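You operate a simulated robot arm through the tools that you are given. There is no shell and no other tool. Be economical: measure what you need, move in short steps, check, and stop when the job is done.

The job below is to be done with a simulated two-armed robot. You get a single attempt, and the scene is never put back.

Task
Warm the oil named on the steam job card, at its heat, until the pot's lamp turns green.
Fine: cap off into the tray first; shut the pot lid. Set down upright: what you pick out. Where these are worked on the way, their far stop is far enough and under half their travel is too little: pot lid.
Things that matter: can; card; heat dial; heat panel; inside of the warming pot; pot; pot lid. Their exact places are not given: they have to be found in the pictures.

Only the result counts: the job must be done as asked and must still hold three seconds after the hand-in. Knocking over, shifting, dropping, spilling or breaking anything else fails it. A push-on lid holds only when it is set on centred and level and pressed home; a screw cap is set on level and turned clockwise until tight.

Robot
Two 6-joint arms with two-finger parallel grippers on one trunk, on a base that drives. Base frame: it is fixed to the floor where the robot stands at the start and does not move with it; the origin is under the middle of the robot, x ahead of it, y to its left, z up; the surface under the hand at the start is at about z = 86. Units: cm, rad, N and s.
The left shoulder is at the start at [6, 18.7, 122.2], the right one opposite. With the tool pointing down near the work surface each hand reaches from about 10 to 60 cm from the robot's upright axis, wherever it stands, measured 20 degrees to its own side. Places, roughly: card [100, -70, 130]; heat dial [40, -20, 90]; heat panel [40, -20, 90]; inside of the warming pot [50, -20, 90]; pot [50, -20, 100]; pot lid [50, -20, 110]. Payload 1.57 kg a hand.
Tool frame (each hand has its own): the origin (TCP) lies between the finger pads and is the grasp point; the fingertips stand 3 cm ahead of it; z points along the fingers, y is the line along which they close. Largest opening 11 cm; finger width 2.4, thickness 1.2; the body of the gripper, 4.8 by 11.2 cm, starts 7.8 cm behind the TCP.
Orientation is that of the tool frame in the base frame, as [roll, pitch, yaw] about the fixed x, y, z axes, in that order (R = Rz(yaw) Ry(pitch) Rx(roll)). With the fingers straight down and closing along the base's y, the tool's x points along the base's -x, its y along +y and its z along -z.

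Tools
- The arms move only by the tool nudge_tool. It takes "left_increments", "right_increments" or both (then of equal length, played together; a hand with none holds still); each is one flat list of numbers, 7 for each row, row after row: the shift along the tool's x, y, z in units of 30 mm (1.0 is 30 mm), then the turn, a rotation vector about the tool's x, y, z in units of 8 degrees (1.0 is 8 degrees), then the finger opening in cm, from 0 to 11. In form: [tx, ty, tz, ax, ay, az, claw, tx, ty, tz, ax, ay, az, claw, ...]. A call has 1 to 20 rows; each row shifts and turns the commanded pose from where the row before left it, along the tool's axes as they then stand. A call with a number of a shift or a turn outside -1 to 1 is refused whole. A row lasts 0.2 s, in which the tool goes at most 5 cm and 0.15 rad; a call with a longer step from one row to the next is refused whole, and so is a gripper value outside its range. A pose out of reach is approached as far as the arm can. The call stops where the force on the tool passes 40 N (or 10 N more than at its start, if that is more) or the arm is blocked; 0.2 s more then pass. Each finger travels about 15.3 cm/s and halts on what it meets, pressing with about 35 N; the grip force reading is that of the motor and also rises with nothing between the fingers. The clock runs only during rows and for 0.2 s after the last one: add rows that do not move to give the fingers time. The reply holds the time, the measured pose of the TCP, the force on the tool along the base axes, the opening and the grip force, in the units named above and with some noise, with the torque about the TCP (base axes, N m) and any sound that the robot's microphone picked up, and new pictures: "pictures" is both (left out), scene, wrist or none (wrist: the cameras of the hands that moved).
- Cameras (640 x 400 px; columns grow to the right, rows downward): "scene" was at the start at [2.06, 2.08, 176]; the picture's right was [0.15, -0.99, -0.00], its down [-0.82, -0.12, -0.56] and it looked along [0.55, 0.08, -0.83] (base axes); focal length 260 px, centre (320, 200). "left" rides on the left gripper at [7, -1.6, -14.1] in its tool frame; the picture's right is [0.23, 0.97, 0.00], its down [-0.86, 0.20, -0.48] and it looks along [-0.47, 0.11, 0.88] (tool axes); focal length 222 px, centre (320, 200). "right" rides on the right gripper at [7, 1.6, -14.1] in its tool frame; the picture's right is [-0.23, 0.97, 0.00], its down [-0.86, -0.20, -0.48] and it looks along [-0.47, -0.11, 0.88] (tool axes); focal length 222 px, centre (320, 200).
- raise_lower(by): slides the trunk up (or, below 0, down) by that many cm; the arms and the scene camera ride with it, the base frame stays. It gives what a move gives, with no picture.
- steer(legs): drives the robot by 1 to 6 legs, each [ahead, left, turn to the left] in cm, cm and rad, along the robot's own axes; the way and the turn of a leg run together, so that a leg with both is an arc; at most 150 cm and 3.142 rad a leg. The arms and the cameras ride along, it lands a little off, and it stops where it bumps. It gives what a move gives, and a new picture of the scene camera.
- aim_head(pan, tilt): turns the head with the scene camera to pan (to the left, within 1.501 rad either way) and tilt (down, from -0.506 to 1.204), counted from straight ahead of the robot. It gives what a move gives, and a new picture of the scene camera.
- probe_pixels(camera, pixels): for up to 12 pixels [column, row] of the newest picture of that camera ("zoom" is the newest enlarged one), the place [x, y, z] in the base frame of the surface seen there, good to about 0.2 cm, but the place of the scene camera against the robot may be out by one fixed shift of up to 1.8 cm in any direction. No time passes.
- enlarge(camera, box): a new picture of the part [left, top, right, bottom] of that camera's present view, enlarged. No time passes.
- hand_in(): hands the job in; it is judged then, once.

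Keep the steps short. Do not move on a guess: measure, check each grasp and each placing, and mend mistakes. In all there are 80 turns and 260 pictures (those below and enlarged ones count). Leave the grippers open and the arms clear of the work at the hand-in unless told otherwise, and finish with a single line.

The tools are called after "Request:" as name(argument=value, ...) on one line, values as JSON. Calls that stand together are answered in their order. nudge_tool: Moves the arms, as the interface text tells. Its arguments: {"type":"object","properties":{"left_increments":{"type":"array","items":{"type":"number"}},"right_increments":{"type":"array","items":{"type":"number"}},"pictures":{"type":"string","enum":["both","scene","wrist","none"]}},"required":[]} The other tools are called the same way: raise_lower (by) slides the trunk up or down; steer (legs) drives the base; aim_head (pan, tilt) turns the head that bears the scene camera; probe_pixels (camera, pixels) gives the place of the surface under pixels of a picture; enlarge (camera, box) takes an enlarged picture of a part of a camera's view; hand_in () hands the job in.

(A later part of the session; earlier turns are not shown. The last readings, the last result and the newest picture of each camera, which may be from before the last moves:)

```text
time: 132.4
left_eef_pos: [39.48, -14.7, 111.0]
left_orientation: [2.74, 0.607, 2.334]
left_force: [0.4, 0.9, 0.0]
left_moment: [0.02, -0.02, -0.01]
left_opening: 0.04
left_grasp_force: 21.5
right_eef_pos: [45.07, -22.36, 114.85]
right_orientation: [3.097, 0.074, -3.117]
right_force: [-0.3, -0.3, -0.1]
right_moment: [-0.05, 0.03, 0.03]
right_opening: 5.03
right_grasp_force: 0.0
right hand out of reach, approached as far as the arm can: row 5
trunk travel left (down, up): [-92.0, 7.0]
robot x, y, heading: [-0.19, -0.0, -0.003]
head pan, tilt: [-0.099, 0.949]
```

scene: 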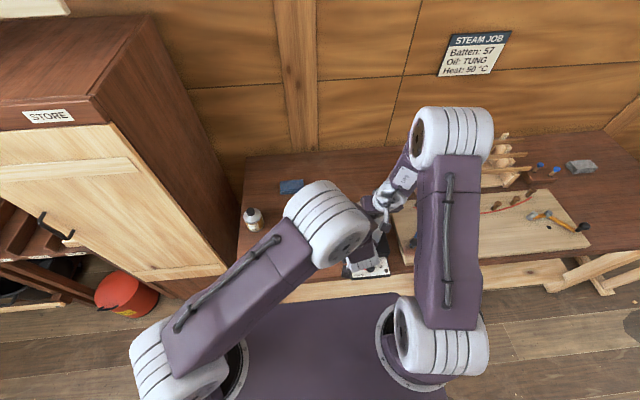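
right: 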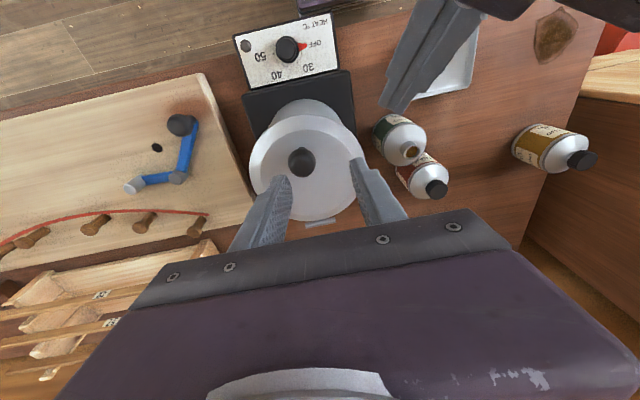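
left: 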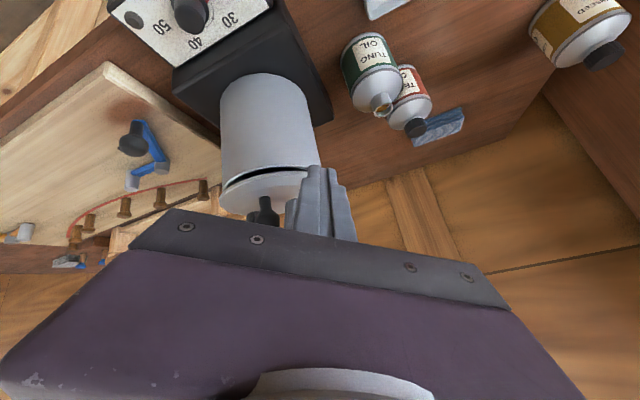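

Correct to vertical over the knob, grip with clearance, lift ~40° on the true arc, then slip the left fingers under the lid.

Request:
nudge_tool(right_increments=[0.09, -0.2, 0, 0.32, 0.53, 0, 5, 0, -0.18, 0, 0, 0, 0, 5, 0, 0, 0.57, 0, 0, 0, 5, 0, 0, 0.57, 0, 0, 0, 5, 0, 0, 0.56, 0, 0, 0, 5, 0, 0, 0, 0, 0, 0, 5, 0, 0, 0, 0, 0, 0, 3.5, 0, 0, 0, 0, 0, 0, 1.5, 0, 0, 0, 0, 0, 0, 0.5, 0, 0, 0, 0, 0, 0, 0.5], pictures="wrist")

Request:
nudge_tool(right_increments=[-0.117, 0, -0.278, 0, 0, 0, 0.5, -0.117, 0, -0.278, 0, 0, 0, 0.5, -0.162, 0, -0.255, 0, 0, 0, 0.5, -0.162, 0, -0.255, 0, 0, 0, 0.5, -0.205, 0, -0.222, 0, 0, 0, 0.5, -0.205, 0, -0.222, 0, 0, 0, 0.5, -0.24, 0, -0.183, 0, 0, 0, 0.5, -0.24, 0, -0.183, 0, 0, 0, 0.5], pictures="wrist")

```text
time: 134.6
left_eef_pos: [39.33, -14.85, 111.06]
left_orientation: [2.739, 0.608, 2.332]
left_force: [0.1, -0.1, -0.7]
left_moment: [-0.02, 0.0, -0.01]
left_opening: 0.0
left_grasp_force: 21.5
right_eef_pos: [44.69, -23.67, 109.63]
right_orientation: [3.139, 0.003, -3.116]
right_force: [0.1, -13.2, 5.9]
right_moment: [-0.18, -0.09, -0.03]
right_opening: 2.72
right_grasp_force: 37.2
trunk travel left (down, up): [-92.0, 7.0]
robot x, y, heading: [0.09, -0.2, 0.002]
head pan, tilt: [-0.099, 0.949]
```

right: 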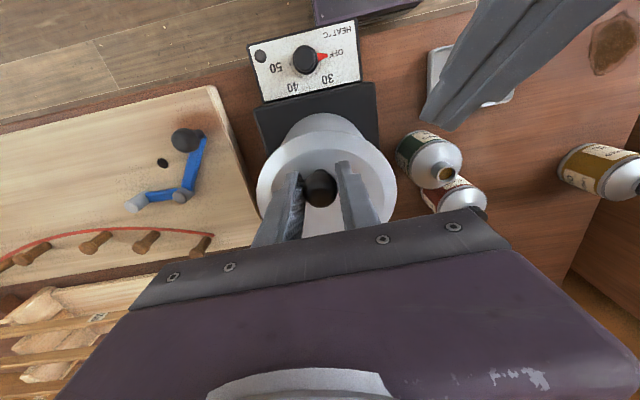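

```text
time: 136.4
left_eef_pos: [39.22, -15.0, 111.13]
left_orientation: [2.736, 0.608, 2.333]
left_force: [0.0, -0.8, 0.0]
left_moment: [0.02, -0.03, -0.01]
left_opening: 0.0
left_grasp_force: 21.0
right_eef_pos: [48.74, -23.66, 115.2]
right_orientation: [3.138, 0.0, -3.115]
right_force: [-11.2, -13.9, -2.0]
right_moment: [-0.33, 1.17, 0.1]
right_opening: 2.71
right_grasp_force: 37.5
trunk travel left (down, up): [-92.0, 7.0]
robot x, y, heading: [-0.11, -0.23, -0.006]
head pan, tilt: [-0.099, 0.949]
```

right: 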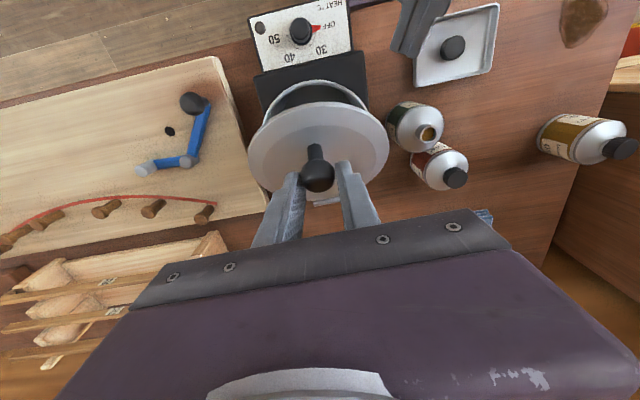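

The lid is held at ~38°. Now slide the closed left fingers under it.

Request:
nudge_tool(left_increments=[-0.58, -0.07, 0.63, 0, 0, 0, 0, -0.58, -0.07, 0.63, 0, 0, 0, 0, -0.58, -0.07, 0.63, 0, 0, 0, 0, 0, 0, 0, 0, 0, 0, 0], pictures="both")

Request:
enlarge(camera="scene", box=[320, 140, 440, 280])

```text
time: 137.2
left_eef_pos: [44.72, -18.46, 109.58]
left_orientation: [2.741, 0.598, 2.34]
left_force: [-2.1, 2.7, 0.1]
left_moment: [-0.06, -0.01, 0.03]
left_opening: 0.0
left_grasp_force: 21.4
right_eef_pos: [48.92, -23.55, 115.41]
right_orientation: [-3.138, 0.007, -3.116]
right_force: [-10.6, -11.2, 16.6]
right_moment: [-0.39, 0.26, 0.14]
right_opening: 2.7
right_grasp_force: 38.0
trunk travel left (down, up): [-92.0, 7.0]
robot x, y, heading: [-0.36, -0.31, -0.004]
head pan, tilt: [-0.099, 0.949]
stopped in row 4 (left hand): the force on the tool passed its limit at 64 N (the readings are from after the stop); the commanded pose is now the measured one
```

scene: 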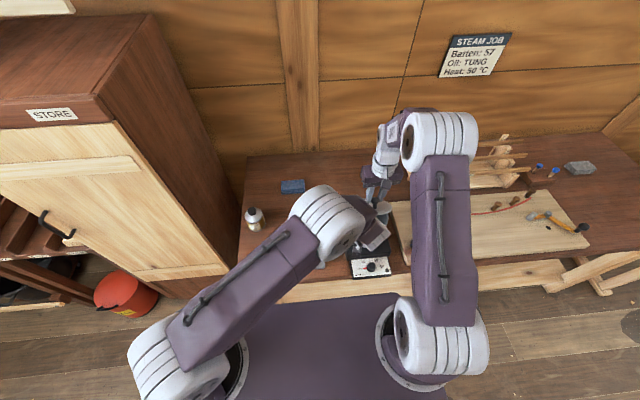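
left: 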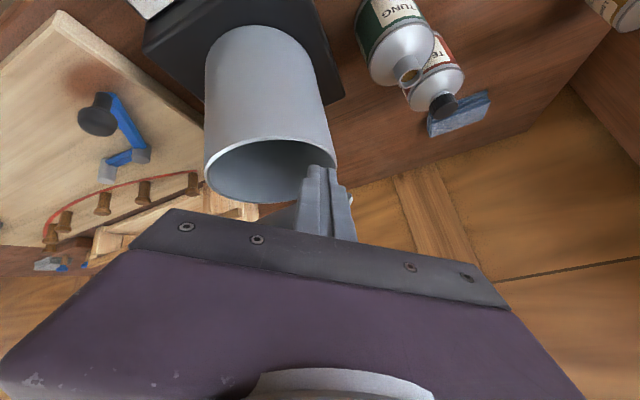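

```text
2.86 times, centred on (380, 210) of scene
```

zoom: 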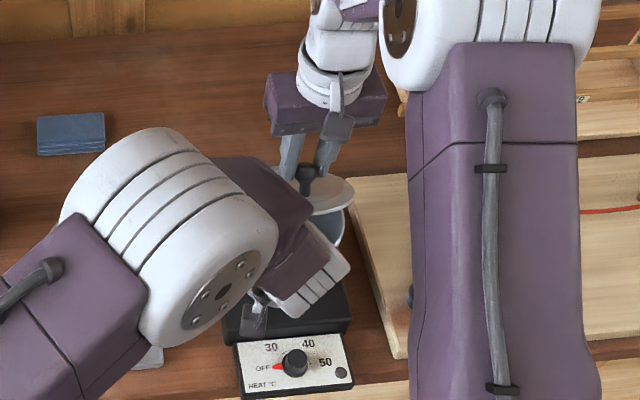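

Left fingertips are under the lid (46.7, -18.8, 107.3). Release and raise the right hand, then push up-forward with the left.

Request:
nudge_tool(right_increments=[0, 0, 0, 0, 0, 0, 3, 0, 0, 0, 0, 0, 0, 5.5, 0, 0, -0.5, 0, 0, 0, 5.5, 0, 0, -0.8, 0, 0, 0, 5.5, 0, 0, -0.8, 0, 0, 0, 5.5], pictures="none")

Request:
nudge_tool(left_increments=[-0.573, 0.28, -0.037, 0, 0, 0, 0, -0.573, 0.28, -0.037, 0, 0, 0, 0, -0.573, 0.28, -0.037, 0, 0, 0, 0, 0, 0, 0, 0, 0, 0, 0], pictures="both")

Request:
enlarge(camera="scene", box=[320, 140, 440, 280])

```text
time: 138.4
left_eef_pos: [44.91, -18.4, 109.51]
left_orientation: [2.744, 0.595, 2.343]
left_force: [-1.4, 1.3, 0.4]
left_moment: [-0.02, -0.05, 0.0]
left_opening: 0.0
left_grasp_force: 20.8
right_eef_pos: [49.22, -23.03, 121.58]
right_orientation: [-3.139, 0.008, -3.115]
right_force: [0.6, 0.0, -0.3]
right_moment: [0.01, 0.0, -0.01]
right_opening: 5.5
right_grasp_force: 0.1
trunk travel left (down, up): [-92.0, 7.0]
robot x, y, heading: [0.07, 0.11, -0.002]
head pan, tilt: [-0.099, 0.949]
```

```text
time: 139.4
left_eef_pos: [48.85, -19.46, 113.4]
left_orientation: [2.743, 0.596, 2.343]
left_force: [0.4, 0.7, 1.4]
left_moment: [-0.01, 0.02, 0.02]
left_opening: 0.0
left_grasp_force: 21.8
right_eef_pos: [49.23, -23.17, 121.63]
right_orientation: [-3.139, 0.008, -3.115]
right_force: [0.0, -0.7, -0.2]
right_moment: [0.0, 0.0, 0.03]
right_opening: 5.51
right_grasp_force: 0.1
trunk travel left (down, up): [-92.0, 7.0]
robot x, y, heading: [0.08, 0.15, -0.001]
head pan, tilt: [-0.099, 0.949]
```

scene: 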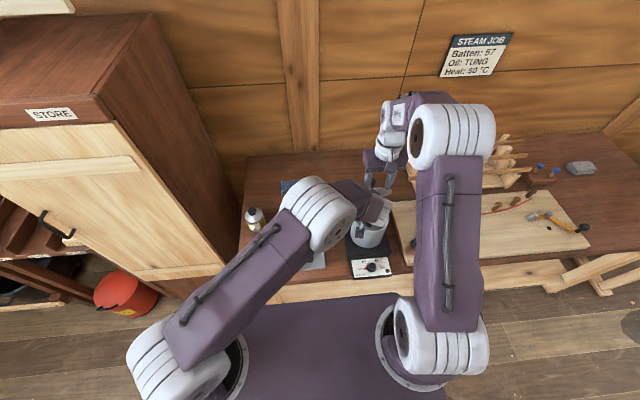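
left: 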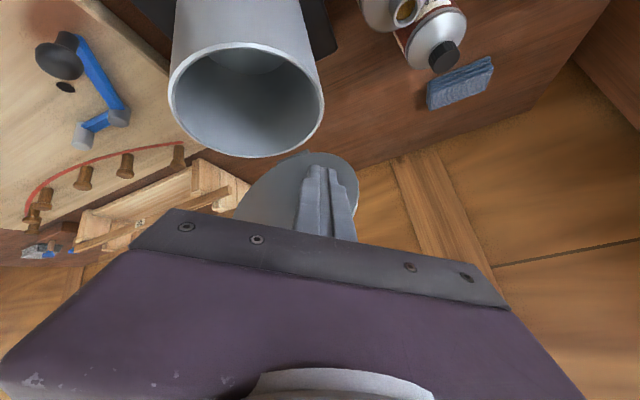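

```text
2.86 times, centred on (380, 210) of scene
```

zoom: 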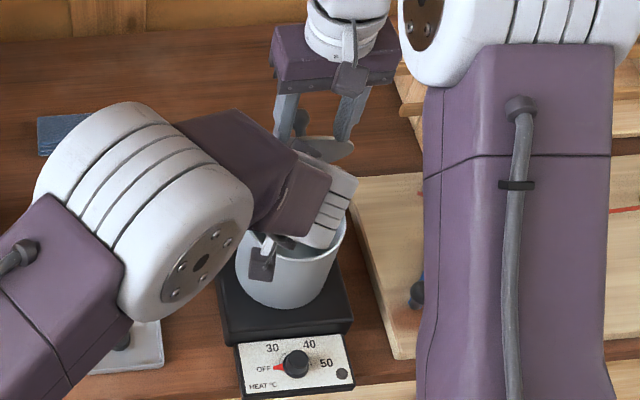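

The lid is propped on the left fingers at ~65°. Raise the right hand further and push the lid past vertical.

Request:
nudge_tool(right_increments=[0.6, -0.4, -0.9, 0, 0, 0, 5.5, 0.6, -0.4, -0.9, 0, 0, 0, 5.5, 0.6, -0.4, -0.9, 0, 0, 0, 5.5], pictures="none")

Request:
nudge_tool(left_increments=[-0.468, 0.262, 0.31, 0, 0, 0, 0, -0.468, 0.262, 0.31, 0, 0, 0, 0, -0.468, 0.262, 0.31, 0, 0, 0, 0, -0.468, 0.262, 0.31, 0, 0, 0, 0, 0, 0, 0, 0, 0, 0, 0], pictures="both")

Request:
enlarge(camera="scene", box=[320, 140, 440, 280])

```text
time: 140.2
left_eef_pos: [48.82, -19.47, 113.4]
left_orientation: [2.744, 0.595, 2.342]
left_force: [-0.4, -0.1, -0.4]
left_moment: [-0.03, 0.03, 0.01]
left_opening: 0.0
left_grasp_force: 21.4
right_eef_pos: [43.83, -27.17, 129.68]
right_orientation: [-3.14, 0.008, -3.116]
right_force: [1.1, 0.8, 0.2]
right_moment: [-0.05, -0.03, 0.01]
right_opening: 5.51
right_grasp_force: 0.1
trunk travel left (down, up): [-92.0, 7.0]
robot x, y, heading: [0.12, -0.19, -0.0]
head pan, tilt: [-0.099, 0.949]
```

```text
time: 141.0
left_eef_pos: [53.7, -20.04, 114.26]
left_orientation: [2.743, 0.593, 2.344]
left_force: [-0.5, 0.0, -0.1]
left_moment: [0.0, 0.0, -0.01]
left_opening: 0.0
left_grasp_force: 21.0
right_eef_pos: [43.56, -27.07, 129.76]
right_orientation: [-3.14, 0.012, -3.114]
right_force: [-0.4, 0.4, 0.7]
right_moment: [-0.03, -0.04, -0.01]
right_opening: 5.5
right_grasp_force: 0.1
trunk travel left (down, up): [-92.0, 7.0]
robot x, y, heading: [0.35, 0.01, -0.003]
head pan, tilt: [-0.099, 0.949]
stopped in row 4 (left hand): the force on the tool passed its limit at 45 N (the readings are from after the stop); the commanded pose is now the measured one
```

scene: 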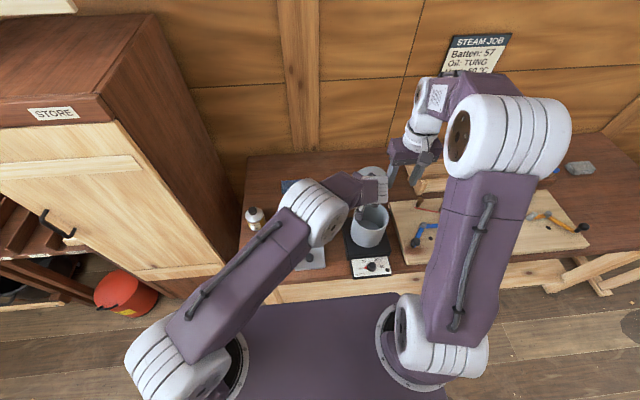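
left: 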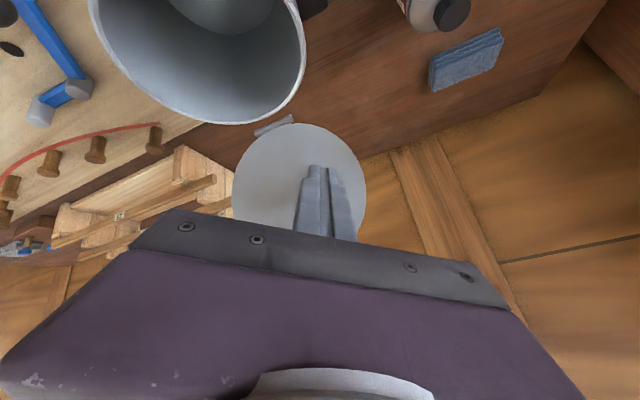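

```text
2.86 times, centred on (380, 210) of scene
```

zoom: 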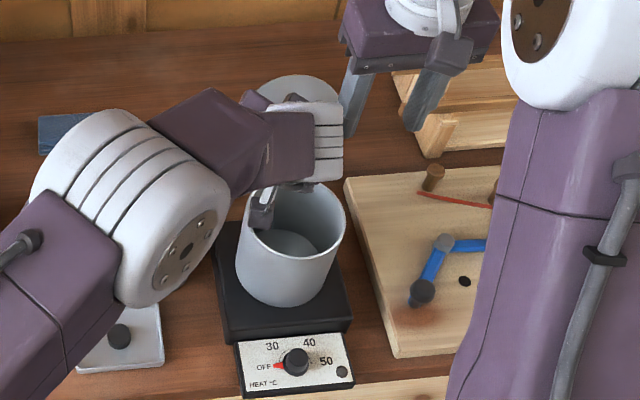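

The lid hit its far stop past vertical and the force is gone: it should stay open. Retreat the left hand, and probe pot rim/floor.

Request:
nudge_tool(left_increments=[0.468, -0.262, -0.31, 0, 0, 0, 0, 0.468, -0.262, -0.31, 0, 0, 0, 0, 0.468, -0.262, -0.31, 0, 0, 0, 0, 0.54, 0.69, -0.39, 0, 0, 0, 0, 0.54, 0.69, -0.39, 0, 0, 0, 0, 0.54, 0.69, -0.39, 0, 0, 0, 0, 0.54, 0.69, -0.39, 0, 0, 0, 0, 0.54, 0.69, -0.39, 0, 0, 0, 0, 0.54, 0.69, -0.39, 0, 0, 0, 0, 0.54, 0.69, -0.39, 0, 0, 0, 0, 0.54, 0.69, -0.39, 0, 0, 0, 2], pictures="none")

Request:
nudge_tool(right_increments=[0, 0.6, 0, 0, 0, 0, 8.6, 0, 0.6, 0, 0, 0, 0, 8.6], pictures="both")

Request:
enlarge(camera="scene", box=[300, 140, 440, 280])

```text
time: 143.4
left_eef_pos: [43.56, 2.4, 118.56]
left_orientation: [2.745, 0.592, 2.346]
left_force: [0.4, -0.1, -0.2]
left_moment: [-0.01, -0.06, 0.0]
left_opening: 2.01
left_grasp_force: 0.1
right_eef_pos: [43.94, -27.03, 129.65]
right_orientation: [-3.138, 0.007, -3.117]
right_force: [0.7, 0.3, -0.3]
right_moment: [0.01, 0.01, -0.02]
right_opening: 5.48
right_grasp_force: 0.1
trunk travel left (down, up): [-92.0, 7.0]
robot x, y, heading: [-0.03, -0.04, 0.002]
head pan, tilt: [-0.099, 0.949]
```

```text
time: 144.0
left_eef_pos: [43.59, 2.36, 118.53]
left_orientation: [2.747, 0.593, 2.345]
left_force: [-0.2, -0.4, -0.6]
left_moment: [-0.02, -0.02, -0.03]
left_opening: 1.99
left_grasp_force: 0.1
right_eef_pos: [43.72, -23.44, 129.8]
right_orientation: [-3.138, 0.009, -3.116]
right_force: [0.9, -0.6, -0.9]
right_moment: [-0.01, 0.0, -0.03]
right_opening: 8.61
right_grasp_force: 0.0
trunk travel left (down, up): [-92.0, 7.0]
robot x, y, heading: [-0.07, -0.19, 0.002]
head pan, tilt: [-0.099, 0.949]
```

scene: 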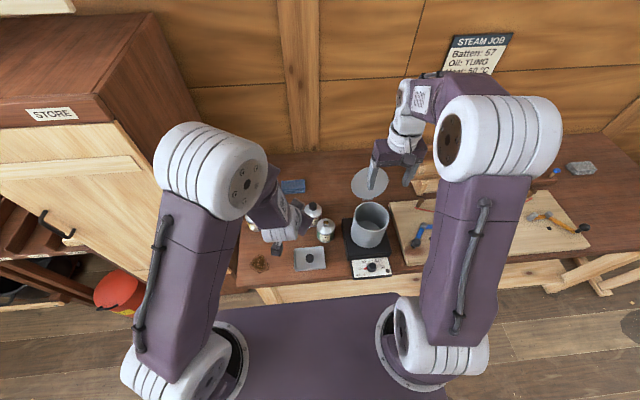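
right: 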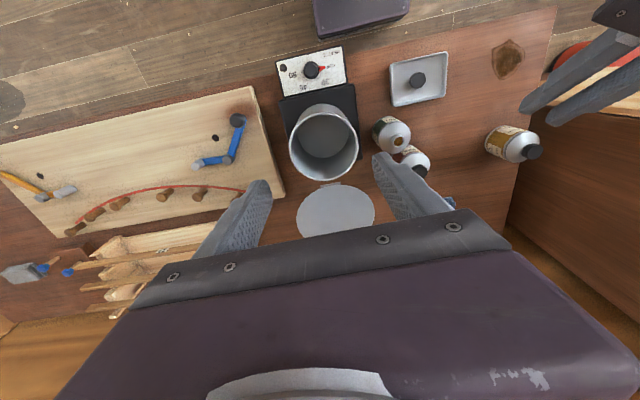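

```text
2.86 times, centred on (370, 210) of scene
```

zoom: 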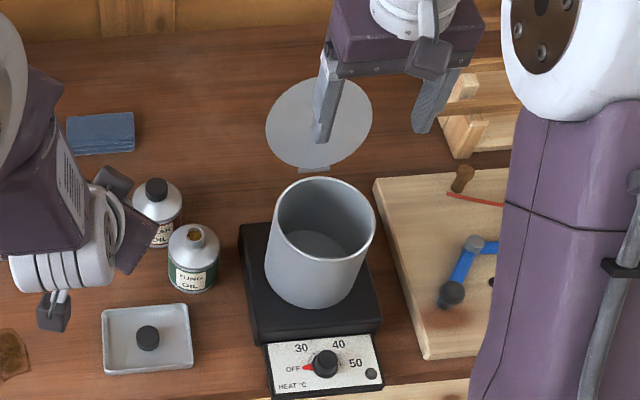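

The lid stays open; the pot is open and empty. I probe rim, floor, can and dial, then move the right hand above the open can while the left clears away.

Request:
probe_pixels(camera="right", pixels=[[323, 106], [323, 178], [290, 143], [357, 140], [325, 145], [322, 135], [398, 141], [398, 120], [311, 70], [320, 68], [285, 68], [335, 215]])

Request:
nudge_tool(left_increments=[0.35, 0.745, -0.28, 0, 0, 0, 2, 0.35, 0.745, -0.28, 0, 0, 0, 2, 0.35, 0.745, -0.28, 0, 0, 0, 2, 0.35, 0.745, -0.28, 0, 0, 0, 2, 0, 0, 0, 0, 0, 0, 2, 0, 0, 0, 0, 0, 0, 2, 0, 0, 0, 0, 0, 0, 2, 0, 0, 0, 0, 0, 0, 2], right_increments=[-0.381, 0.729, 0.5, 0, 0, 0, 9, -0.381, 0.729, 0.5, 0, 0, 0, 9, -0.381, 0.729, 0.5, 0, 0, 0, 9, -0.381, 0.729, 0.5, 0, 0, 0, 9, -0.381, 0.729, 0.5, 0, 0, 0, 9, -0.381, 0.729, 0.5, 0, 0, 0, 9, -0.381, 0.729, 0.5, 0, 0, 0, 9, 0, 0, 0, 0, 0, 0, 9], pictures="wrist")

Request:
enlarge(camera="right", box=[220, 40, 440, 220])

```text
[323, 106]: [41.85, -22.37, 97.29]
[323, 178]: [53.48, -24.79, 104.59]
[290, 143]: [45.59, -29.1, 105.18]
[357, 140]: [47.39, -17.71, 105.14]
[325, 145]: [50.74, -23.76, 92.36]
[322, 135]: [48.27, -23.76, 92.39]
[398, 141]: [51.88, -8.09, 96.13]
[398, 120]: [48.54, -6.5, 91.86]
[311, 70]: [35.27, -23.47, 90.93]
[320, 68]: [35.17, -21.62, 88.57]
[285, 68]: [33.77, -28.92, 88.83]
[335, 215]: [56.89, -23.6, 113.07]
```

```text
time: 145.8
left_eef_pos: [43.79, 12.37, 121.62]
left_orientation: [2.745, 0.59, 2.345]
left_force: [-0.2, 0.0, -0.5]
left_moment: [-0.01, 0.0, -0.05]
left_opening: 2.01
left_grasp_force: 0.1
right_eef_pos: [51.55, -7.87, 118.9]
right_orientation: [-3.141, 0.008, -3.115]
right_force: [0.6, -1.0, 0.2]
right_moment: [-0.02, -0.03, 0.03]
right_opening: 8.99
right_grasp_force: 0.1
trunk travel left (down, up): [-92.0, 7.0]
robot x, y, heading: [0.1, 0.42, -0.002]
head pan, tilt: [-0.099, 0.949]
```

right: 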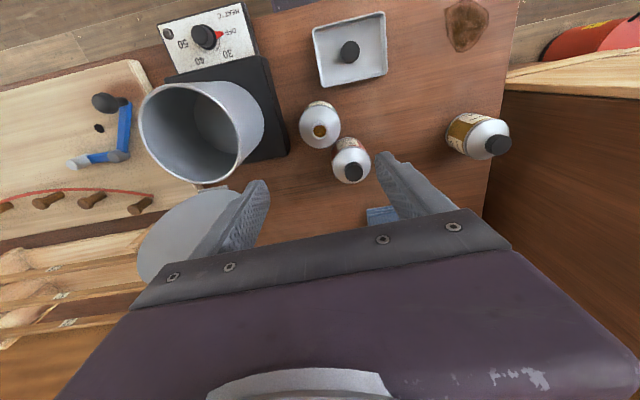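
left: 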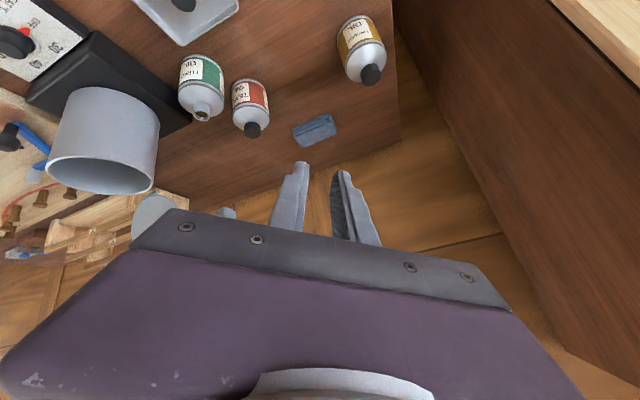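

```text
2.22 times, centred on (330, 130) of right
```

zoom: 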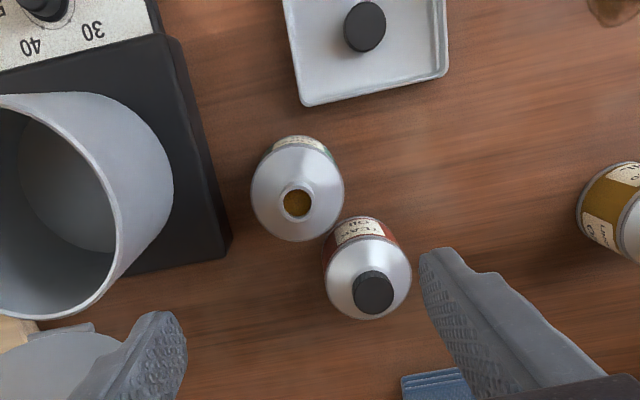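

Pot centre ≈ (47.6, -23.4), rim z 105.1, floor 92.4; can axis (51.8, -8.05). Descend over the can, grip its upper body, lift it.

Request:
nudge_tool(right_increments=[-0.08, -0.06, 0.93, 0, 0, 0, 9, 0, 0, 0.93, 0, 0, 0, 9, 0, 0, 0.93, 0, 0, 0, 9, 0, 0, 0.93, 0, 0, 0, 9, 0, 0, 0.93, 0, 0, 0, 9, 0, 0, 0.93, 0, 0, 0, 9, 0, 0, 0.93, 0, 0, 0, 9, 0, 0, 0.93, 0, 0, 0, 9, 0, 0, 0.93, 0, 0, 0, 9, 0, 0, 0, 0, 0, 0, 9, 0, 0, 0, 0, 0, 0, 8, 0, 0, 0, 0, 0, 0, 7, 0, 0, 0, 0, 0, 0, 6, 0, 0, 0, 0, 0, 0, 5.5, 0, 0, 0, 0, 0, 0, 5.5], pictures="wrist")

Request:
nudge_tool(right_increments=[0, 0, -0.3, 0, 0, 0, 5.5, 0, 0, -0.7, 0, 0, 0, 5.5, 0, 0, -0.9, 0, 0, 0, 5.5, 0, 0, -0.9, 0, 0, 0, 5.5, 0, 0, -0.9, 0, 0, 0, 5.5, 0, 0, -0.9, 0, 0, 0, 5.5, 0, 0, -0.9, 0, 0, 0, 5.5, 0, 0, -0.9, 0, 0, 0, 5.5, 0, 0, -0.9, 0, 0, 0, 5.5, 0, 0, -0.3, 0, 0, 0, 5.5, 0, 0, 0, 0, 0, 0, 5.5], pictures="both")

```text
time: 149.0
left_eef_pos: [43.73, 12.45, 121.64]
left_orientation: [2.746, 0.59, 2.346]
left_force: [0.1, -0.1, -0.3]
left_moment: [0.0, 0.01, -0.01]
left_opening: 1.98
left_grasp_force: 0.0
right_eef_pos: [52.12, -8.25, 94.29]
right_orientation: [-3.141, 0.009, -3.113]
right_force: [-0.4, 0.5, 0.3]
right_moment: [0.04, -0.07, 0.01]
right_opening: 7.03
right_grasp_force: 35.2
trunk travel left (down, up): [-92.0, 7.0]
robot x, y, heading: [-0.1, 0.22, 0.002]
head pan, tilt: [-0.099, 0.949]
```

right: 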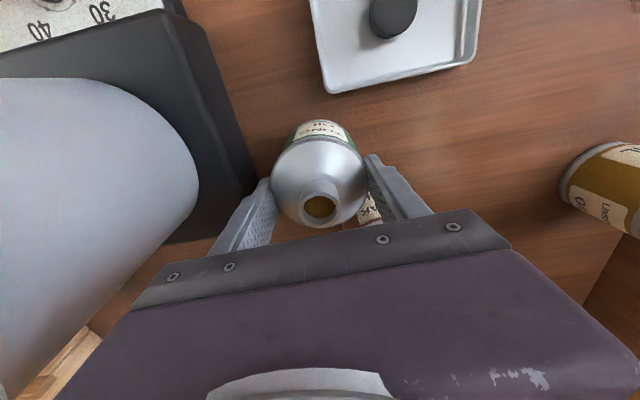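

```text
time: 151.4
left_eef_pos: [43.96, 12.38, 121.56]
left_orientation: [2.746, 0.59, 2.346]
left_force: [-0.4, 0.5, -0.1]
left_moment: [0.0, 0.02, 0.02]
left_opening: 2.01
left_grasp_force: 0.0
right_eef_pos: [51.84, -8.28, 116.84]
right_orientation: [3.142, 0.008, -3.116]
right_force: [-0.2, 0.1, -2.1]
right_moment: [0.0, -0.03, 0.03]
right_opening: 7.01
right_grasp_force: 34.9
trunk travel left (down, up): [-92.0, 7.0]
robot x, y, heading: [-0.01, -0.04, -0.0]
head pan, tilt: [-0.099, 0.949]
```

scene: 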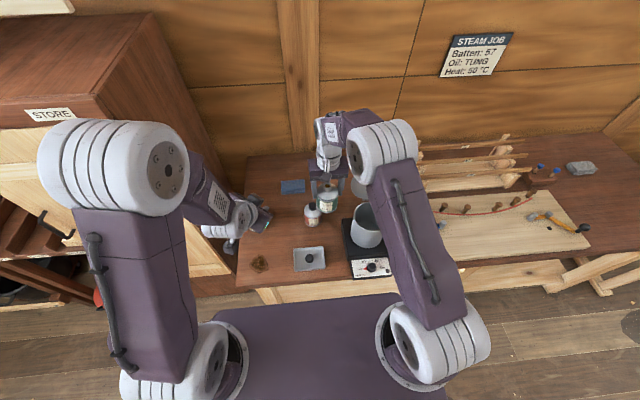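
right: 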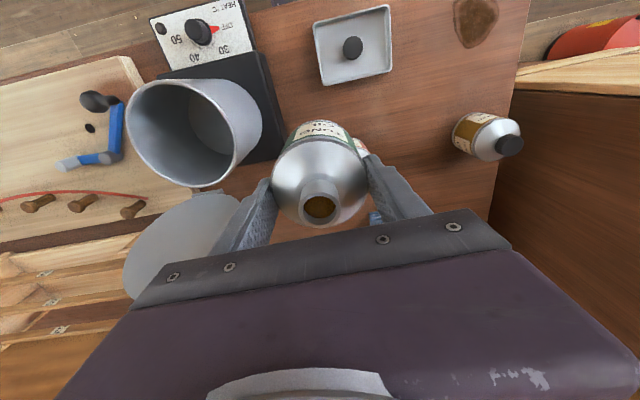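

Held firmly. Move over the pot centre and lower to just touching the floor.

Request:
nudge_tool(right_increments=[0.239, -0.84, 0, 0, 0, 0, 5.5, 0.239, -0.84, 0, 0, 0, 0, 5.5, 0.239, -0.84, 0, 0, 0, 0, 5.5, 0.239, -0.84, 0, 0, 0, 0, 5.5, 0.239, -0.84, 0, 0, 0, 0, 5.5, 0.239, -0.84, 0, 0, 0, 0, 5.5, 0, 0, 0, 0, 0, 0, 5.5, 0, 0, 0.9, 0, 0, 0, 5.5, 0, 0, 0.9, 0, 0, 0, 5.5, 0, 0, 0.9, 0, 0, 0, 5.5, 0, 0, 0.9, 0, 0, 0, 5.5, 0, 0, 0.9, 0, 0, 0, 5.5, 0, 0, 0.3, 0, 0, 0, 5.5, 0, 0, 0.3, 0, 0, 0, 5.5, 0, 0, 0.1, 0, 0, 0, 5.5, 0, 0, 0.1, 0, 0, 0, 5.5, 0, 0, 0.1, 0, 0, 0, 5.5, 0, 0, 0, 0, 0, 0, 5.5], pictures="both")

```text
time: 155.2
left_eef_pos: [43.84, 12.26, 121.56]
left_orientation: [2.746, 0.59, 2.346]
left_force: [0.0, -0.5, -0.6]
left_moment: [-0.01, 0.01, 0.01]
left_opening: 1.99
left_grasp_force: 0.1
right_eef_pos: [48.04, -23.5, 100.63]
right_orientation: [-3.141, 0.009, -3.116]
right_force: [-0.4, -0.1, -3.7]
right_moment: [-0.01, -0.01, -0.03]
right_opening: 7.03
right_grasp_force: 34.8
trunk travel left (down, up): [-92.0, 7.0]
robot x, y, heading: [-0.25, -0.36, -0.003]
head pan, tilt: [-0.099, 0.949]
```

scene: 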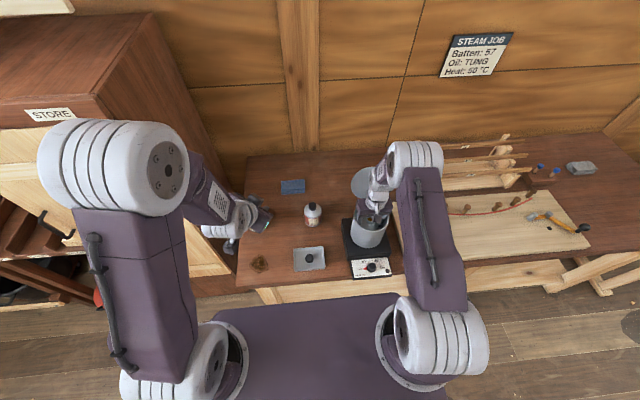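
right: 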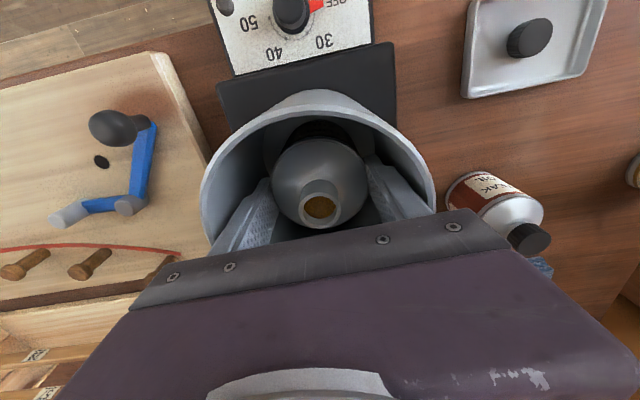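

Not touching yet. I creep down, release, withdraw upward, raise the trunk 7 cm for reach, then cross above the open lid and take its knob from behind.

Request:
nudge_tool(right_increments=[0, 0, 0.05, 0, 0, 0, 5.5, 0, 0, 0.05, 0, 0, 0, 5.5, 0, 0, 0.04, 0, 0, 0, 5.5, 0, 0, 0, 0, 0, 0, 5.5, 0, 0, 0, 0, 0, 0, 6.6, 0, 0, 0, 0, 0, 0, 7.2, 0, 0, 0, 0, 0, 0, 7.7, 0, 0, 0, 0, 0, 0, 8.2, 0, 0, 0, 0, 0, 0, 8.2, 0, 0, -0.3, 0, 0, 0, 8.2, 0, 0, -0.8, 0, 0, 0, 8.2, 0, 0, -0.9, 0, 0, 0, 8.2, 0, 0, -0.9, 0, 0, 0, 8.2, 0, 0, -0.9, 0, 0, 0, 8.2], pictures="wrist")

Request:
raise_lower(by=7)

Request:
nudge_tool(right_increments=[0, 0, -0.9, 0, 0, 0, 6, 0, 0, -0.7, 0, 0, 0, 5, -0.8, 0, 0, 0, 0, 0, 5, -0.8, 0, 0, 0, 0, 0, 5, -0.8, 0, 0, 0, 0, 0, 5, -0.8, 0, 0, 0, 0, 0, 5, -0.8, 0, 0, 0, 0, 0, 5, 0, 0, 0, 0, 0, 0, 5], pictures="both")

Request:
enlarge(camera="scene", box=[310, 130, 430, 270])

```text
time: 158.2
left_eef_pos: [43.87, 12.35, 121.63]
left_orientation: [2.746, 0.59, 2.347]
left_force: [-0.5, -0.1, 0.1]
left_moment: [0.01, 0.03, -0.01]
left_opening: 2.01
left_grasp_force: 0.0
right_eef_pos: [47.79, -23.61, 111.83]
right_orientation: [-3.141, 0.008, -3.115]
right_force: [-1.3, 0.0, -0.2]
right_moment: [0.0, 0.0, -0.02]
right_opening: 8.23
right_grasp_force: 0.1
trunk travel left (down, up): [-92.0, 7.0]
robot x, y, heading: [-0.52, 0.22, 0.003]
head pan, tilt: [-0.099, 0.949]
```

right: 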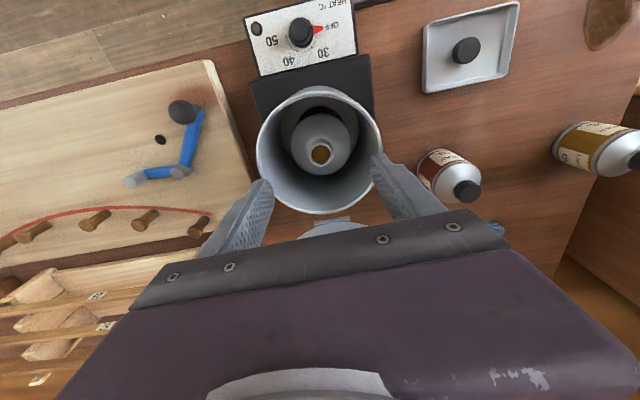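

```text
time: 159.3
left_eef_pos: [43.77, 12.37, 128.54]
left_orientation: [2.746, 0.59, 2.346]
left_force: [0.0, 0.5, 0.7]
left_moment: [0.03, -0.03, -0.06]
left_opening: 2.0
left_grasp_force: 0.0
right_eef_pos: [47.95, -23.63, 118.63]
right_orientation: [-3.138, 0.009, -3.115]
right_force: [0.4, 0.4, -0.4]
right_moment: [0.01, 0.04, -0.04]
right_opening: 8.19
right_grasp_force: 0.0
trunk travel left (down, up): [-99.0, 0.0]
robot x, y, heading: [-0.15, 0.02, -0.002]
head pan, tilt: [-0.099, 0.949]
```

```text
time: 161.1
left_eef_pos: [43.77, 12.23, 128.68]
left_orientation: [2.745, 0.59, 2.345]
left_force: [-0.2, -0.1, 0.1]
left_moment: [-0.02, -0.03, -0.01]
left_opening: 2.01
left_grasp_force: 0.0
right_eef_pos: [59.72, -23.19, 123.76]
right_orientation: [-3.139, 0.007, -3.114]
right_force: [0.8, 0.4, -0.8]
right_moment: [-0.02, -0.02, 0.02]
right_opening: 4.99
right_grasp_force: 0.0
trunk travel left (down, up): [-99.0, 0.0]
robot x, y, heading: [-0.28, -0.06, 0.001]
head pan, tilt: [-0.099, 0.949]
```

scene: 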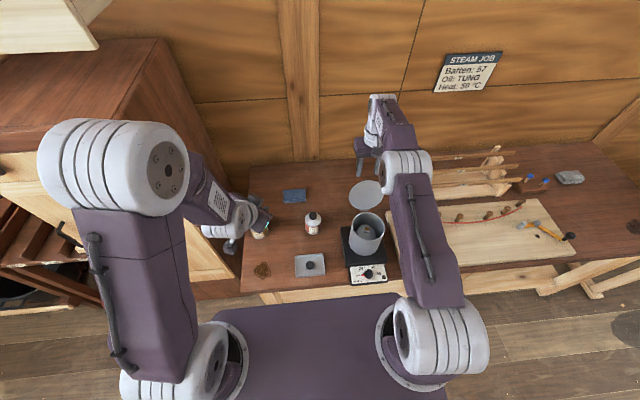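
right: 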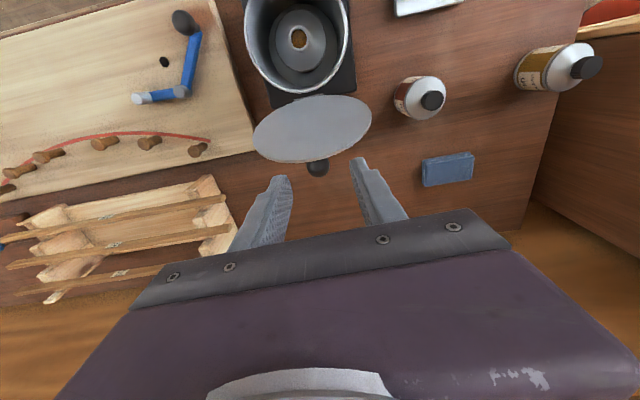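

```text
2.86 times, centred on (370, 200) of scene
```

zoom: 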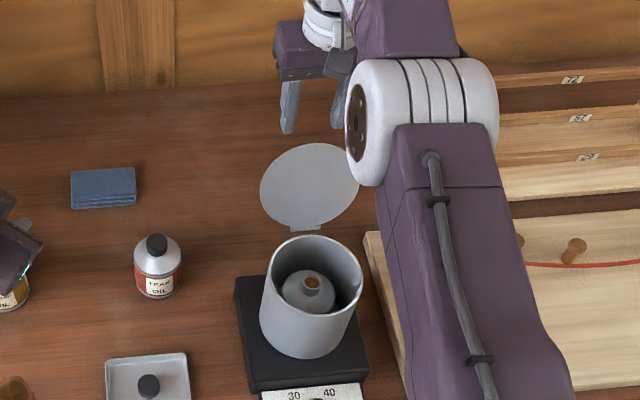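

The TUNG can stands upright in the pot. Now I take the lid knob, pull it back over vertical to close, then go up and move above the heat dial.

Request:
nudge_tool(right_increments=[-0.15, -0.1, 0.93, 0, 0, 0, 5, 0, 0, 0.93, 0, 0, 0, 5, 0, 0, 0.93, 0, 0, 0, 5, 0, 0, 0, 0, 0, 0, 4, 0, 0, 0, 0, 0, 0, 2, 0, 0, 0, 0, 0, 0, 0.5, 0, 0, 0, 0, 0, 0, 0.5, 0.557, 0, -0.233, 0, 0, 0, 0.5, 0.59, 0, -0.133, 0, 0, 0, 0.5, 0.603, 0, -0.027, 0, 0, 0, 0.5, 0.597, 0, 0.077, 0, 0, 0, 0.5, 0.577, 0, 0.18, 0, 0, 0, 0.5, 0.537, 0, 0.277, 0, 0, 0, 0.5, 0.48, 0, 0.367, 0, 0, 0, 0.5, 0.41, 0, 0.443, 0, 0, 0, 0.5, 0, 0, 0, 0, 0, 0, 3, 0, 0, 0, 0, 0, 0, 5], pictures="wrist")

Request:
nudge_tool(right_increments=[0, 0, -0.9, 0, 0, 0, 5, 0, 0, -0.9, 0, 0, 0, 5, 0, 0, -0.9, 0, 0, 0, 5, 0, 0, -0.9, 0, 0, 0, 5, 0.787, 0, 0, 0, 0, 0, 5, 0.787, 0, 0, 0, 0, 0, 5, 0.787, 0, 0, 0, 0, 0, 5, 0.787, 0, 0, 0, 0, 0, 5, 0.787, 0, 0, 0, 0, 0, 5, 0, 0, 0, 0, 0, -0.86, 5, 0, 0, 0, 0, 0, -0.86, 5, 0, 0, 0, 0, 0, -0.86, 5, 0, 0, 0, 0, 0, -0.86, 5, 0, 0, 0, 0, 0, -0.86, 5], pictures="none")

Request:
raise_lower(by=-14)

Request:
nudge_tool(right_increments=[0, 0, 0, 0, 0, 0, 5], pictures="both")

Request:
enlarge(camera="scene", box=[310, 150, 430, 290])

```text
time: 161.6
left_eef_pos: [43.65, 12.39, 128.59]
left_orientation: [2.746, 0.59, 2.343]
left_force: [-0.2, -0.1, 0.2]
left_moment: [-0.04, 0.02, -0.02]
left_opening: 1.96
left_grasp_force: 0.1
right_eef_pos: [60.32, -23.37, 120.68]
right_orientation: [-3.138, 0.024, -3.115]
right_force: [-0.9, 0.3, 7.6]
right_moment: [0.22, 0.14, 0.02]
right_opening: 5.09
right_grasp_force: 0.2
trunk travel left (down, up): [-99.0, 0.0]
robot x, y, heading: [0.28, -0.32, 0.003]
head pan, tilt: [-0.099, 0.949]
stopped in row 2 (right hand): the force on the tool passed its limit at 70 N (the readings are from after the stop); the commanded pose is now the measured one
```

right: 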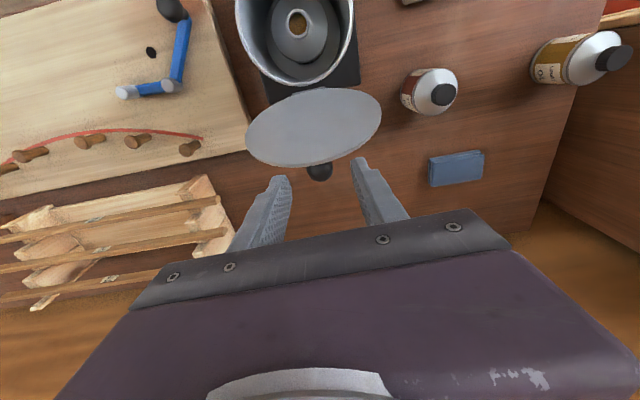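

```text
time: 164.6
left_eef_pos: [43.81, 12.31, 128.53]
left_orientation: [2.745, 0.59, 2.348]
left_force: [0.7, 0.0, -0.8]
left_moment: [0.0, 0.0, 0.0]
left_opening: 2.01
left_grasp_force: 0.1
right_eef_pos: [47.8, -23.86, 131.04]
right_orientation: [-3.125, 0.017, -2.513]
right_force: [0.1, -0.8, 0.9]
right_moment: [0.0, -0.02, 0.01]
right_opening: 5.01
right_grasp_force: 0.0
right hand out of reach, approached as far as the arm can: row 4
trunk travel left (down, up): [-99.0, 0.0]
robot x, y, heading: [0.06, -0.04, 0.003]
head pan, tilt: [-0.099, 0.949]
```

```text
time: 166.3
left_eef_pos: [43.76, 12.38, 114.57]
left_orientation: [2.744, 0.59, 2.345]
left_force: [0.4, 0.3, -0.8]
left_moment: [0.02, 0.02, 0.01]
left_opening: 2.01
left_grasp_force: 0.0
right_eef_pos: [47.85, -23.87, 117.06]
right_orientation: [-3.126, 0.018, -2.515]
right_force: [0.5, -0.1, 0.2]
right_moment: [0.01, 0.01, -0.01]
right_opening: 5.04
right_grasp_force: 0.0
trunk travel left (down, up): [-85.0, 14.0]
robot x, y, heading: [0.32, 0.26, -0.005]
head pan, tilt: [-0.099, 0.949]
```

```text
time: 166.7
left_eef_pos: [43.82, 12.37, 114.54]
left_orientation: [2.746, 0.59, 2.347]
left_force: [0.4, 0.5, 0.1]
left_moment: [0.0, -0.02, 0.0]
left_opening: 2.01
left_grasp_force: 0.1
right_eef_pos: [47.84, -23.76, 116.97]
right_orientation: [-3.126, 0.017, -2.515]
right_force: [-0.2, 0.1, 0.8]
right_moment: [0.0, 0.0, -0.01]
right_opening: 5.02
right_grasp_force: 0.1
trunk travel left (down, up): [-85.0, 14.0]
robot x, y, heading: [-0.17, 0.21, -0.001]
head pan, tilt: [-0.099, 0.949]
```

scene: 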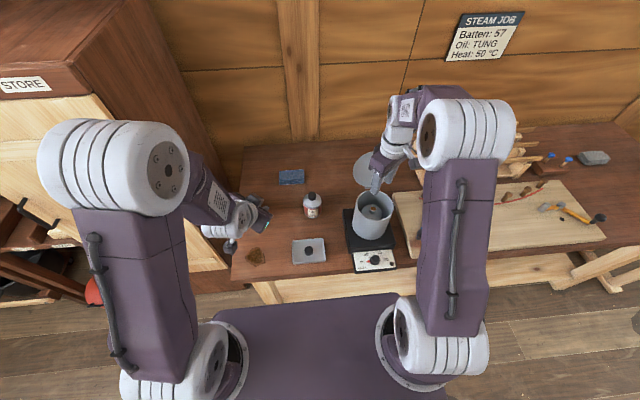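
right: 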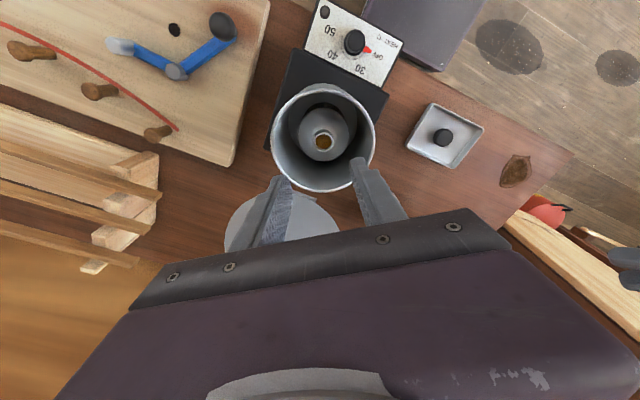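

```text
2.86 times, centred on (370, 220) of scene
```

zoom: 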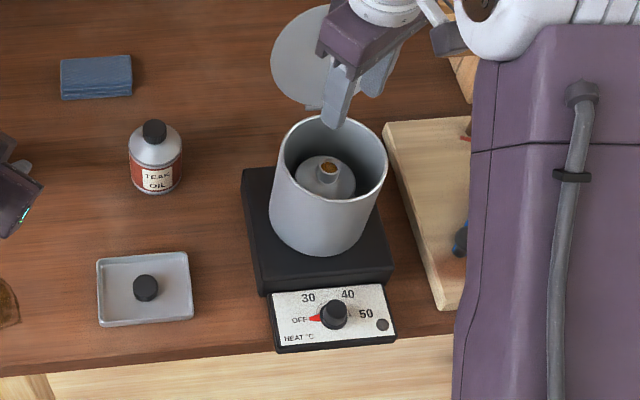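

The fingertips hit the lid's upper edge, so the lid is still open and nothing else moved. With the lid open there's more room for the dial, so I do the dial first: pre-wind to 120° CCW, descend, grip, and turn 160° clockwise (OFF→50 is ~180°).

Request:
nudge_tool(right_increments=[0.667, 0.508, 0, 0, 0, 0, 5, 0.667, 0.508, 0, 0, 0, 0, 5, 0.667, 0.508, 0, 0, 0, 0, 5, 0.667, 0.508, 0, 0, 0, 0, 5, 0.667, 0.508, 0, 0, 0, 0, 5, 0, 0, 0, 0, 0, -0.875, 5, 0, 0, 0, 0, 0, -0.875, 5, 0, 0, 0, 0, 0, -0.875, 5, 0, 0, 0, 0, 0, -0.875, 5, 0, 0, 0, 0, 0, -0.875, 5, 0, 0, 0, 0, 0, -0.875, 5, 0, 0, 0, 0, 0, -0.875, 5, 0, 0, 0, 0, 0, -0.875, 5, 0, 0, 0, 0, 0, -0.875, 5, 0, 0, 0, 0, 0, -0.875, 5, 0, 0, 0, 0, 0, -0.875, 5, 0, 0, 0, 0, 0, -0.875, 5, 0, 0, 0, 0, 0, 0, 5], pictures="wrist")

Request:
nudge_tool(right_increments=[0, 0, 0.9, 0, 0, 0, 5, 0, 0, 0.9, 0, 0, 0, 5, 0, 0, 0.9, 0, 0, 0, 5, 0, 0, 0.9, 0, 0, 0, 5, 0, 0, 0.9, 0, 0, 0, 5, 0, 0, 0.9, 0, 0, 0, 5], pictures="wrist")

Request:
enlarge(camera="right", box=[240, 100, 400, 240])

Request:
probe_pixels(camera="right", pixels=[[320, 170], [320, 180], [320, 190], [310, 180], [330, 180], [320, 160]])

```text
time: 170.5
left_eef_pos: [43.92, 12.41, 114.57]
left_orientation: [2.745, 0.591, 2.345]
left_force: [0.3, -1.0, 0.7]
left_moment: [0.0, 0.01, 0.03]
left_opening: 2.0
left_grasp_force: 0.2
right_eef_pos: [35.37, -23.62, 116.55]
right_orientation: [-3.122, -0.014, -1.048]
right_force: [-0.4, 0.9, -0.3]
right_moment: [-0.01, -0.02, 0.01]
right_opening: 5.04
right_grasp_force: 0.1
trunk travel left (down, up): [-85.0, 14.0]
robot x, y, heading: [-0.14, 0.29, -0.0]
head pan, tilt: [-0.099, 0.949]
```

right: 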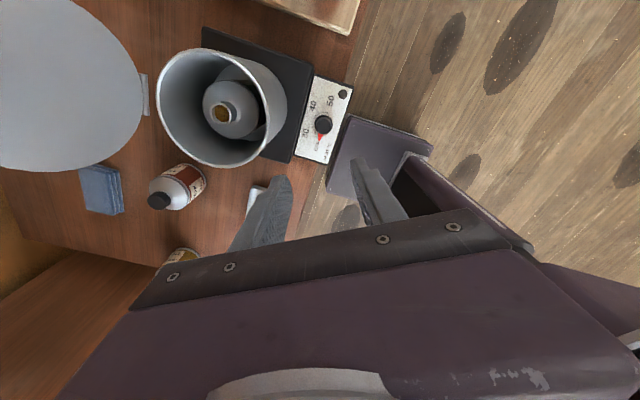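

```text
time: 171.9
left_eef_pos: [43.89, 12.42, 114.58]
left_orientation: [2.745, 0.591, 2.346]
left_force: [0.9, -0.5, -0.1]
left_moment: [0.01, 0.01, -0.01]
left_opening: 2.02
left_grasp_force: 0.1
right_eef_pos: [35.76, -23.47, 100.34]
right_orientation: [-3.122, -0.016, -1.048]
right_force: [0.4, 0.1, -0.1]
right_moment: [-0.03, -0.01, 0.0]
right_opening: 5.0
right_grasp_force: 0.1
trunk travel left (down, up): [-85.0, 14.0]
robot x, y, heading: [-0.37, 0.06, 0.0]
head pan, tilt: [-0.099, 0.949]
```

right: 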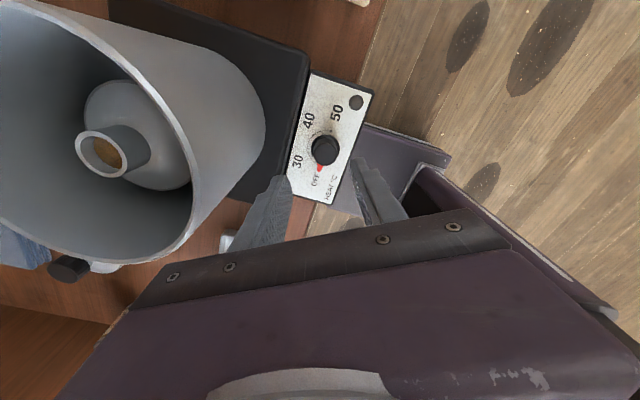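

```text
2.86 times, centred on (320, 170) of right
```

zoom: 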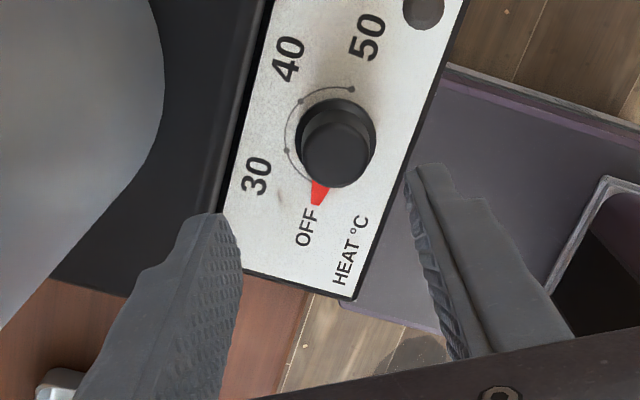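

```text
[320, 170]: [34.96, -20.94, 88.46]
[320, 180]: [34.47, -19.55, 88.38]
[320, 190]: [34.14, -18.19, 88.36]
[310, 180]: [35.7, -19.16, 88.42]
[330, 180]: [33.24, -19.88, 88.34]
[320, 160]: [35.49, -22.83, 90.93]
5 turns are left
```

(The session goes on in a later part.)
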